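You operate a simulated robot arm through the tools that you are given. There is no shell and no other tool. Be economical: measure what you need, move in short steps, check, and stop when the job is done.

Carry out the task below with a simulated robot arm. There is one attempt and no reset: what you move stays moved.

TASK
On the short wooden bench, make the green and purple tray and the blue and orange tray change places.
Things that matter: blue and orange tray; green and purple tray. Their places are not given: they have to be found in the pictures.

It is judged by the outcome, as a careful person would: the job done as asked, and still so three seconds after it is handed in. It fails if anything else is knocked over, pushed out of place, dropped, spilled or broken.

THE ROBOT
A 7-joint arm with a two-finger parallel gripper, fixed in place. Base frame: the origin is at the foot of the arm, x ahead of it, y to its left, z up; the work surface is at about z = 0. Lengths are in m, angles in degrees, forces in N, time in s.
With the tool pointing down near the work surface it reaches from about 0.24 to 0.62 m from the base axis. Its first joint turns from -66.0 to 66.0 degrees. Payload 2.6 kg.
Tool frame: the origin (TCP) lies between the finger pads and is the grasp point; the fingertips stand 0.03 m ahead of it; z points along the fingers, y is the line along which they close. The gripper opens to 0.094 m. The fingers are 0.028 m wide and 0.01 m thick; the gripper's body (0.05 by 0.096 m) begins 0.055 m behind the TCP.
Orientation is that of the tool frame in the base frame, as a unit quaternion [x, y, z, w]. With the fingers straight down and closing along the base's y, the tool's x points along the base's -x, its y along +y and its z along -z.

THE INTERFACE
- The arm moves only by the tool servo_tool. Its argument "rows" is one flat list of numbers, 7 for each row, row after row: the closure in counts, from 0 (fully open) to 255 (shut), then the shift along the tool's x, y, z in m, then the turn, a rotation vector about the tool's x, y, z in degrees. In form: [grip, dx, dy, dz, ax, ay, az, grip, dx, dy, dz, ax, ay, az, ...]. A call has 1 to 8 rows; each row shifts and turns the commanded pose from where the row before left it, along the tool's axes as they then stand. A row lasts 0.2 s, in which the tool goes at most 0.05 m and 8.6 degrees; a call with a longer step from one row to the next is refused whole, and so is a gripper value outside its range. A pose out of reach is approached as far as the arm can. The call stops where the force on the tool passes 40 N (or 10 N more than at its start, if that is more) or the arm is blocked; 0.2 s more then pass. The fingers move at their own pace (about 0.072 m/s each) and stop on an object; they squeeze with about 21 N. The grip force told is the motor's: it shows also when the fingers shut on nothing. Time passes only in rows, and 0.2 s behind the last, so rows that do not move let the fingers close. It gives the time, the measured TCP pose, the force on the tool (base axes), the opening and the grip force at its end, in the units of the frame above (readings bear some noise).
- Cameras (640 x 400 px; columns grow to the right, rows downward): "scene" is fixed at [0.0403, 0.448, 0.5461]; the picture's right is [-0.65, -0.76, 0.00], its down [-0.55, 0.48, -0.68] and it looks along [0.52, -0.44, -0.73] (base axes); focal length 328 px, centre (320, 200). "wrist" rides on the gripper at [-0.037, 0, -0.058] in the tool frame; the picture's right is [0.00, -1.00, 0.00], its down [0.97, 0.00, -0.24] and it looks along [0.24, 0.00, 0.97] (tool axes); focal length 218 px, centre (320, 200).
- grab_frame(camera): a new picture of that camera. No time passes.
- point_at(camera, pixels): for up to 12 pixels [column, row] of the newest picture of that camera ("zoom" is the newest enlarged one), the place [x, y, z] in the base frame of the surface seen there, good to about 0.002 m. No time passes.
- inspect(camera, box): a new picture of the part [left, top, right, bottom] of that camera's present view, enlarged. No time passes.
- close_job(): hands the job in; it is judged then, once.

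Work in short steps. Measure before you move; look again where a grasp or a placing could have gone wrong, and mend it. You have 60 turns and 16 pictures in all, the two below and enlarged ones among them. Open the gripper and draw the arm clear of the work before you hand the job in, unless the task says otherwise; then end with one line.

The tools are called after "Request:" as name(argument=value, ...) on one line, values as JSON. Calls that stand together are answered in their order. servo_tool: Moves the arm, as the interface text tells. Its arguments: {"type":"object","properties":{"rows":{"type":"array","items":{"type":"number"}}},"required":["rows"]} The other tools are called the same way: grab_frame (camera) takes a picture; point_at (camera, pixels) gives the place of the surface under pixels of a picture; inspect (camera, box) takes an enlarged picture of a part of a camera's view; close_job () hands the job in.

At the start:

```text
time_s: 0.0
eef_pos: [0.3531, 0.1921, 0.2356]
tool_rot: [0.0, 1.0, 0.0, 0.0]
wrist_force: [0.1, 0.2, 0.7]
finger_gap: 0.094
gripper_force: 0.1
```

scene: 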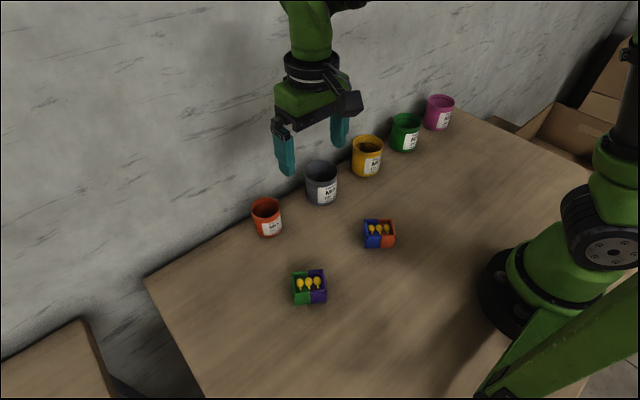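
wrist: 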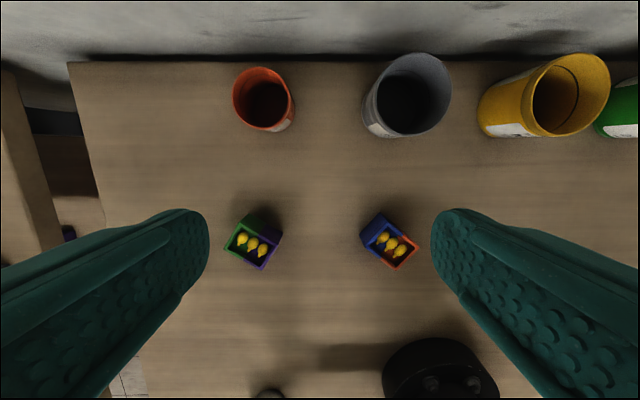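

The two trays are small: green/purple at scene (309,287), blue/orange at (379,234). I'll enlarge the wrist view to measure them.

Request:
inspect(camera="wrist", box=[200, 180, 440, 330])

Request:
inspect(camera="scene", box=[270, 200, 430, 320])

```text
2.67 times, centred on (320, 255) of wrist
```

zoom: 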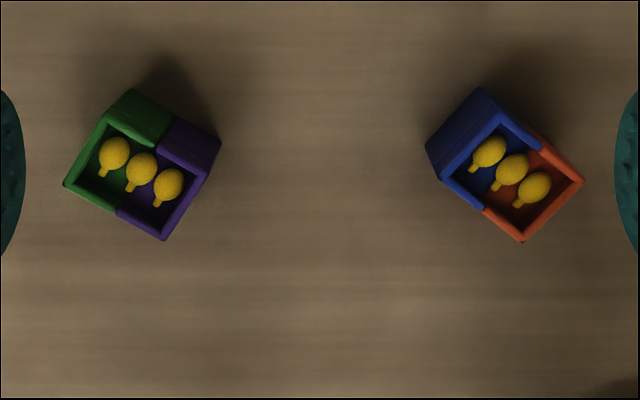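

```text
3.33 times, centred on (350, 260) of scene
```

zoom: 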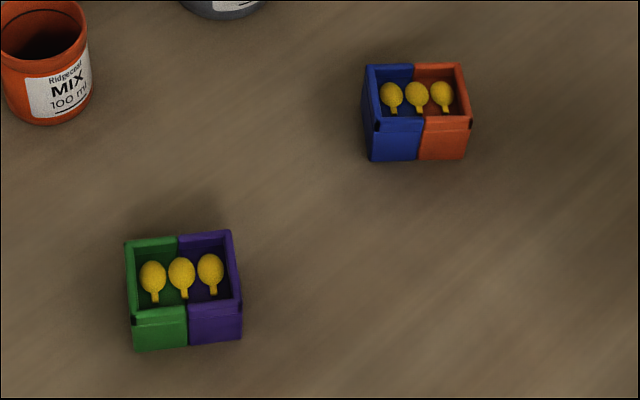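

Measure the rim corners and base corners in the newest enlarged picture.

Request:
point_at(camera="zoom", pixels=[[129, 245], [229, 234], [238, 302], [135, 317], [137, 344], [239, 334], [370, 68], [462, 67], [468, 119], [377, 124], [374, 156], [463, 154]])

Request:
point_at(camera="zoom", pixels=[[170, 291], [197, 290], [405, 106], [430, 105], [180, 265], [416, 90], [300, 300], [500, 150]])

```text
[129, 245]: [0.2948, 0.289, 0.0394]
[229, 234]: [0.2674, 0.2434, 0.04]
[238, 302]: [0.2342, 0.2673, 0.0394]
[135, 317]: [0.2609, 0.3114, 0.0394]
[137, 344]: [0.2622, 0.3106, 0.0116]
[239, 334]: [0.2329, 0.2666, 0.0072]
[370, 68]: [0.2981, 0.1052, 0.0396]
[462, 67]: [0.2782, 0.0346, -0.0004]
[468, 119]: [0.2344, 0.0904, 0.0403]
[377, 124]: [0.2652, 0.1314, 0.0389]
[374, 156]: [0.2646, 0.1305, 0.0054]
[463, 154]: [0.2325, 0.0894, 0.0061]
```

```text
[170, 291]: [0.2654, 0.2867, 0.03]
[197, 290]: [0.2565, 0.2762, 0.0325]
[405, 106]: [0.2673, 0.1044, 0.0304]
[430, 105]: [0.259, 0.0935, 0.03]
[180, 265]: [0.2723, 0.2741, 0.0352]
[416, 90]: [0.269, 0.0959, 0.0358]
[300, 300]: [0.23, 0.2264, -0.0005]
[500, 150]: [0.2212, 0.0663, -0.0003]
```

Both trays are about 0.053 x 0.041 x 0.04. Green/purple is at (0.264,0.278) with its long axis at 57.5°, and blue/orange is at (0.266,0.098) at 52.5°. I'll move above green/purple, turn to its long axis and come part-way down.

Request:
servo_tool(rows=[0, 0.0222, 0.0214, 0, 0, 0, 8.125, 0, 0.0219, 0.0216, 0, 0, 0, 8.125, 0, 0, 0, 0.03, 0, 0, 0, 0, 0, 0, 0.03, 0, 0, 0])

```text
time_s: 1.0
eef_pos: [0.312, 0.2389, 0.176]
tool_rot: [0.141, 0.99, 0.001, 0.0]
wrist_force: [0.7, -0.4, 0.5]
finger_gap: 0.094
gripper_force: 0.0
```

Turn direction is right (tool y now at 73.8°). Finish the turn, then shift over the tray centre.

Request:
servo_tool(rows=[0, 0, 0, 0, 0, 0, 8.125, 0, 0, 0, 0, 0, 0, 8.125, 0, 0.0305, 0.0036, 0, 0, 0, 0, 0, 0.0306, 0.0036, 0, 0, 0, 0, 0, 0, 0, 0.035, 0, 0, 0, 0, 0, 0, 0.03, 0, 0, 0])

Request:
grab_frame(camera="wrist")

```text
time_s: 2.4
eef_pos: [0.2629, 0.2768, 0.1108]
tool_rot: [0.28, 0.96, 0.001, 0.0]
wrist_force: [0.2, -0.5, 0.0]
finger_gap: 0.0937
gripper_force: 0.0
```

```text
11 pictures are left
```

wrist: 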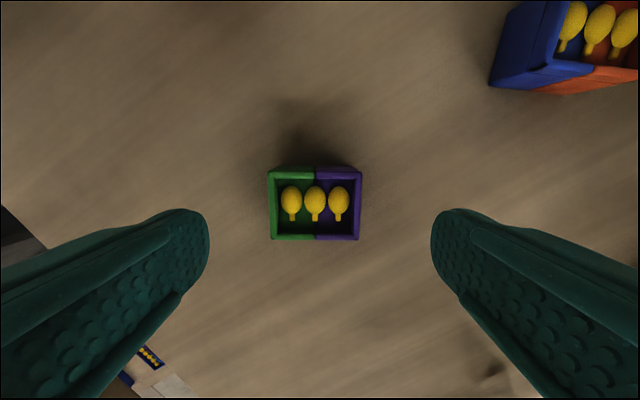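

The tray is square to the fingers and centred (cols 268–361). I'll check its centre with the rim corners from this closer view.

Request:
point_at(camera="wrist", pixels=[[271, 174], [359, 174], [358, 238], [273, 238]])

```text
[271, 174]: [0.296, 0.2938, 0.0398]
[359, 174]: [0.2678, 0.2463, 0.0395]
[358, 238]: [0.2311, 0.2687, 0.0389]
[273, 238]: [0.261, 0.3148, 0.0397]
```

Centre is about (0.264, 0.280). Correct slightly, go down to TCP z 0.037 and close.

Request:
servo_tool(rows=[0, 0.001, 0.0035, 0.025, 0, 0, 0, 0, 0, 0, 0.025, 0, 0, 0, 0, 0, 0, 0.015, 0, 0, 0, 0, 0, 0, 0.0085, 0, 0, 0, 120, 0, 0, 0, 0, 0, 0, 255, 0, 0, 0, 0, 0, 0, 255, 0, 0, 0, 0, 0, 0])

```text
time_s: 4.0
eef_pos: [0.266, 0.2792, 0.0381]
tool_rot: [0.279, 0.96, 0.0, 0.0]
wrist_force: [-0.2, -0.9, 0.2]
finger_gap: 0.0612
gripper_force: 21.6
```

Gripped at 0.061. Lift 0.05 and carry to a free buffer spot near (0.325, 0.188).

Request:
servo_tool(rows=[255, 0, 0, -0.02, 0, 0, 0, 255, 0, 0, -0.03, 0, 0, 0, 255, -0.0197, -0.009, 0, 0, 0, 0, 255, -0.0197, -0.009, 0, 0, 0, 0, 255, -0.0197, -0.009, 0, 0, 0, 0, 255, -0.0197, -0.009, 0, 0, 0, 0, 255, -0.0197, -0.009, 0, 0, 0, 0, 255, 0, 0, 0, 0, 0, 0])

Request:
grab_frame(camera="scene")

```text
time_s: 5.8
eef_pos: [0.3252, 0.1874, 0.0883]
tool_rot: [0.279, 0.96, 0.0, 0.0]
wrist_force: [-0.7, 0.6, -0.3]
finger_gap: 0.0611
gripper_force: 21.1
```

```text
10 pictures are left
```

scene: 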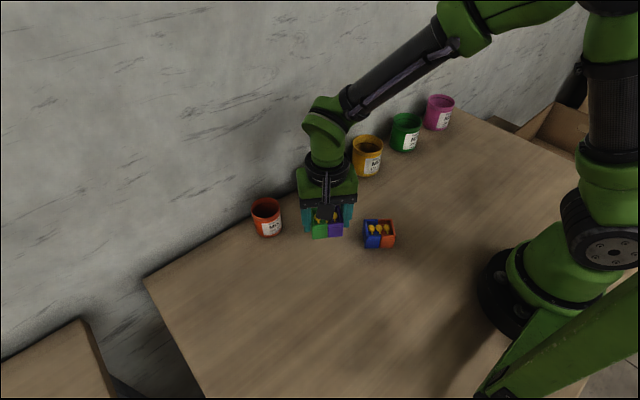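

Held with its contents, and the spot below is clear. Lower, release, and rise.

Request:
servo_tool(rows=[255, 0, 0, 0.02, 0, 0, 0, 255, 0, 0, 0.02, 0, 0, 0, 255, 0, 0, 0.0095, 0, 0, 0, 255, 0, 0, 0, 0, 0, 0, 100, 0, 0, 0, 0, 0, 0, 0, 0, 0, 0, 0, 0, 0, 0, 0, 0, -0.02, 0, 0, 0, 0, 0, 0, -0.04, 0, 0, 0])

```text
time_s: 7.6
eef_pos: [0.3262, 0.1892, 0.0986]
tool_rot: [0.28, 0.96, 0.0, 0.0]
wrist_force: [-0.5, 0.8, 0.2]
finger_gap: 0.0939
gripper_force: 0.1
```

Now over blue/orange at about (0.266, 0.098), turning 5° more.

Request:
servo_tool(rows=[0, 0, 0, -0.02, 0, 0, 0, 0, 0.0004, -0.0364, 0, 0, 0, 0, 0, 0.0005, -0.0364, 0, 0, 0, 0, 0, 0.0005, -0.0365, 0, 0, 0, 0, 0, 0, 0, 0, 0, 0, 5, 0, 0, 0, 0, 0, 0, 0])

Request:
grab_frame(camera="wrist")

```text
time_s: 9.0
eef_pos: [0.2649, 0.0967, 0.1175]
tool_rot: [0.322, 0.947, 0.0, 0.0]
wrist_force: [0.1, 0.6, 1.2]
finger_gap: 0.0941
gripper_force: 0.1
```

```text
9 pictures are left
```

wrist: 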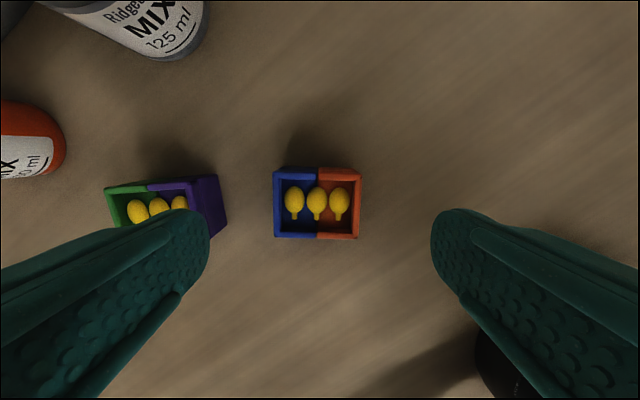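

Well aligned; the parked tray is about 2 cm clear of the left finger's path. Check the corners.

Request:
point_at(camera="wrist", pixels=[[275, 174], [358, 174], [357, 236], [277, 236]])

```text
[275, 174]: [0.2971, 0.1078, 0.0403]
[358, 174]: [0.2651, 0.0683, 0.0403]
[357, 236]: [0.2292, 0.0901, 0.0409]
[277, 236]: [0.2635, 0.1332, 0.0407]
```

Centre ≈ (0.2645, 0.099). Descend and grip.

Request:
servo_tool(rows=[0, 0.0015, 0.0018, 0.025, 0, 0, 0, 0, 0, 0, 0.025, 0, 0, 0, 0, 0, 0, 0.02, 0, 0, 0, 0, 0, 0, 0.0097, 0, 0, 0, 120, 0, 0, 0, 0, 0, 0, 255, 0, 0, 0, 0, 0, 0, 255, 0, 0, 0, 0, 0, 0])

```text
time_s: 10.6
eef_pos: [0.2643, 0.0997, 0.0383]
tool_rot: [0.322, 0.947, 0.0, 0.0]
wrist_force: [0.5, 0.8, 0.5]
finger_gap: 0.0613
gripper_force: 21.2
```

Gripped at 0.061. Lift 0.07 and carry to the green/purple tray's old place (0.2645, 0.280).

Request:
servo_tool(rows=[255, 0, 0, -0.03, 0, 0, 0, 255, 0, 0, -0.04, 0, 0, 0, 255, 0.01827, 0.02385, 0, 0, 0, 0, 255, 0.01827, 0.02385, 0, 0, 0, 0, 255, 0.01827, 0.02385, 0, 0, 0, 0, 255, 0.01827, 0.02385, 0, 0, 0, 0, 255, 0.01827, 0.02385, 0, 0, 0, 0, 255, 0.01827, 0.02385, 0, 0, 0, 0])

Request:
servo_tool(rows=[255, 0, 0, 0, 0, 0, -5, 255, 0, 0, 0, 0, 0, 0])

```text
time_s: 12.4
eef_pos: [0.2649, 0.2808, 0.1086]
tool_rot: [0.321, 0.947, 0.0, 0.0]
wrist_force: [-1.0, -0.4, 0.1]
finger_gap: 0.0615
gripper_force: 21.2
```

```text
time_s: 13.0
eef_pos: [0.2638, 0.2803, 0.1086]
tool_rot: [0.279, 0.96, 0.0, 0.001]
wrist_force: [-0.5, 0.6, -0.1]
finger_gap: 0.0615
gripper_force: 21.3
```

In position at (0.264, 0.280) and turned back to 57.5°. Lower 0.07, release and rise.

Request:
servo_tool(rows=[255, 0, 0, 0.03, 0, 0, 0, 255, 0, 0, 0.025, 0, 0, 0, 255, 0, 0, 0.0147, 0, 0, 0, 255, 0, 0, 0, 0, 0, 0, 100, 0, 0, 0, 0, 0, 0, 0, 0, 0, 0, 0, 0, 0, 0, 0, 0, -0.02, 0, 0, 0, 0, 0, 0, -0.04, 0, 0, 0])

Request:
servo_tool(rows=[0, 0, 0, -0.02, 0, 0, 0])

Request:
grab_frame(camera="wrist")

```text
time_s: 14.8
eef_pos: [0.2634, 0.2801, 0.0981]
tool_rot: [0.279, 0.96, 0.0, -0.001]
wrist_force: [0.5, -0.5, 0.3]
finger_gap: 0.0943
gripper_force: 0.0
```

```text
time_s: 15.2
eef_pos: [0.2638, 0.2796, 0.1188]
tool_rot: [0.28, 0.96, -0.001, 0.001]
wrist_force: [-0.5, 0.2, -0.1]
finger_gap: 0.0939
gripper_force: 0.1
```

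```text
8 pictures are left
```

wrist: 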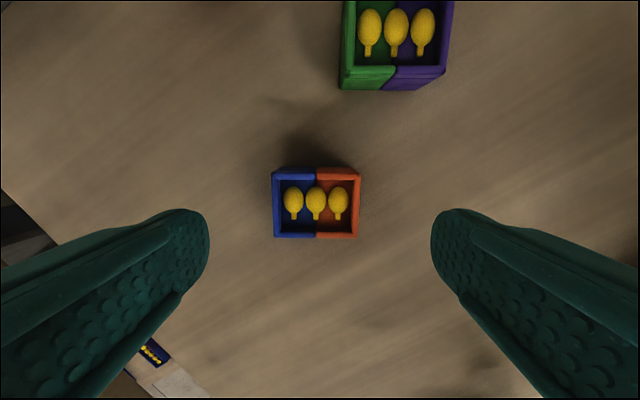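

Blue/orange sits square at its new place. Back to the parked green/purple tray at about (0.325, 0.188).

Request:
servo_tool(rows=[0, -0.0249, -0.011, 0, 0, 0, 0, 0, -0.0249, -0.011, 0, 0, 0, 0, 0, -0.0249, -0.011, 0, 0, 0, 0, 0, -0.0249, -0.011, 0, 0, 0, 0, 0, 0, 0, 0, 0, 0, 0])

Request:
grab_frame(camera="wrist")

Request:
point_at(camera="wrist", pixels=[[276, 174], [358, 174], [357, 236], [277, 236]])

```text
time_s: 16.4
eef_pos: [0.325, 0.1894, 0.1179]
tool_rot: [0.28, 0.96, -0.001, 0.0]
wrist_force: [-0.4, -0.2, 0.4]
finger_gap: 0.0941
gripper_force: 0.0
```

```text
7 pictures are left
```

wrist: 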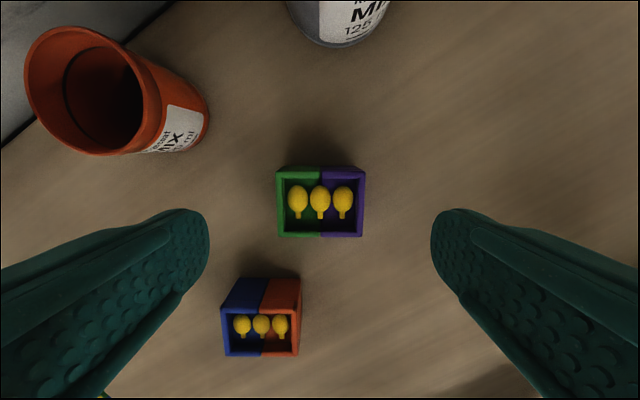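

```text
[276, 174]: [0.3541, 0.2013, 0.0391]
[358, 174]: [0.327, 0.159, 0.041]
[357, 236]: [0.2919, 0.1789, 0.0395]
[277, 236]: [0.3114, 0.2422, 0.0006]
```

Centred and clear on both sides. Descend and grip.

Request:
servo_tool(rows=[0, 0.001, -0.001, 0.025, 0, 0, 0, 0, 0, 0, 0.025, 0, 0, 0, 0, 0, 0, 0.02, 0, 0, 0, 0, 0, 0, 0.0103, 0, 0, 0, 120, 0, 0, 0, 0, 0, 0, 255, 0, 0, 0, 0, 0, 0, 255, 0, 0, 0, 0, 0, 0])

```text
time_s: 18.0
eef_pos: [0.3239, 0.1897, 0.0387]
tool_rot: [0.28, 0.96, 0.0, 0.0]
wrist_force: [-0.8, 0.0, 0.4]
finger_gap: 0.061
gripper_force: 21.0
```

Gripped. Lift, carry to (0.2643, 0.0997), turn 5°.

Request:
servo_tool(rows=[255, 0, 0, -0.02, 0, 0, 0, 255, 0, 0, -0.03, 0, 0, 0, 255, 0.0005, -0.027, 0, 0, 0, 0, 255, 0.0005, -0.027, 0, 0, 0, 0, 255, 0.0005, -0.027, 0, 0, 0, 0, 255, 0.0004, -0.027, 0, 0, 0, 0, 255, 0, 0, 0, 0, 0, 5, 255, 0, 0, 0, 0, 0, 0])

```text
time_s: 19.8
eef_pos: [0.262, 0.0987, 0.0896]
tool_rot: [0.322, 0.947, 0.001, 0.0]
wrist_force: [0.3, -0.2, -0.5]
finger_gap: 0.0605
gripper_force: 21.0
```

On target within 2 mm; nudge, lower, release and rise.

Request:
servo_tool(rows=[255, -0.0007, 0.0015, 0.02, 0, 0, 0, 255, 0, 0, 0.02, 0, 0, 0, 255, 0, 0, 0.0095, 0, 0, 0, 255, 0, 0, 0, 0, 0, 0, 100, 0, 0, 0, 0, 0, 0, 0, 0, 0, 0, 0, 0, 0, 0, 0, 0, -0.02, 0, 0, 0, 0, 0, 0, -0.04, 0, 0, 0])

Request:
servo_tool(rows=[0, 0, 0, -0.045, 0, 0, 0, 0, 0, 0, -0.045, 0, 0, 0, 0, -0.035, 0, -0.03, 0, 0, 0, 0, -0.04, 0, 0, 0, 0, 0, 0, -0.04, 0, 0, 0, 0, 0, 0, 0, 0, 0, 0, 0, 0])

Request:
grab_frame(camera="scene")

Request:
inspect(camera="scene", box=[270, 200, 430, 320])

Request:
point_at(camera="zoom", pixels=[[129, 245], [229, 234], [238, 302], [135, 317], [370, 68], [462, 70], [468, 119], [377, 124]])

```text
time_s: 21.6
eef_pos: [0.2658, 0.1011, 0.0977]
tool_rot: [0.321, 0.947, 0.0, 0.0]
wrist_force: [0.0, 0.6, 0.1]
finger_gap: 0.094
gripper_force: 0.1
```

```text
time_s: 23.0
eef_pos: [0.3553, 0.032, 0.2216]
tool_rot: [0.321, 0.947, 0.0, 0.0]
wrist_force: [0.2, 0.1, 0.5]
finger_gap: 0.0941
gripper_force: 0.0
```

```text
6 pictures are left
```

scene: 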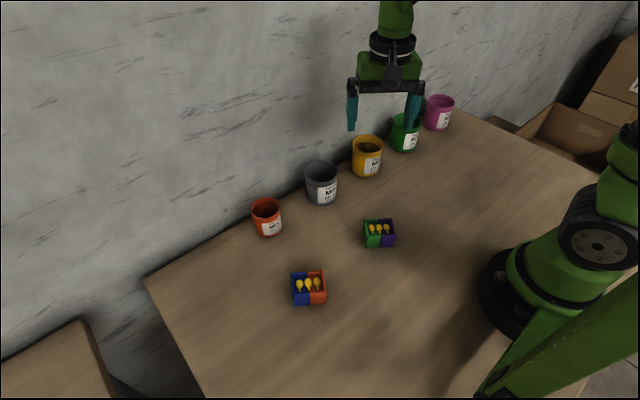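

```text
3.33 times, centred on (350, 260) of scene
```

zoom: 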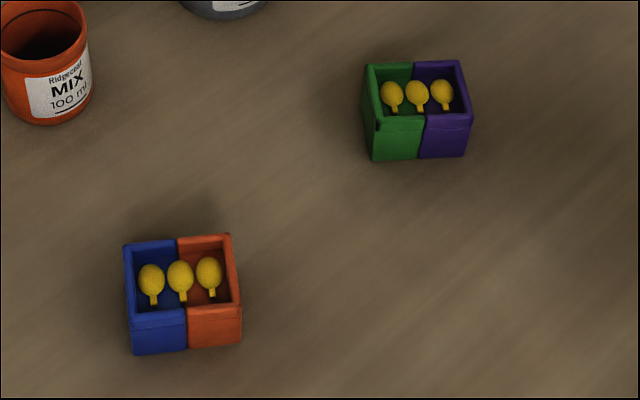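

```text
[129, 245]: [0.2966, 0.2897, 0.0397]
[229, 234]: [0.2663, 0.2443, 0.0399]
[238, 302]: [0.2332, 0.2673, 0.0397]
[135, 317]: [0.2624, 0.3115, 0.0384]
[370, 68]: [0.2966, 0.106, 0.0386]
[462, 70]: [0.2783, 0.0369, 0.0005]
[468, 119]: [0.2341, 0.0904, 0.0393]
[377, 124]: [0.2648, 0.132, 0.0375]
```

The trays have changed places to within 1–2 mm. Their contents are intact, the cans haven't moved, and the open gripper is clear.

Request:
close_job()

```text
The job is handed in.
```

The green and purple tray and the blue and orange tray have swapped places on the bench, each within about 2 mm of the other's old spot, with nothing spilled or disturbed.
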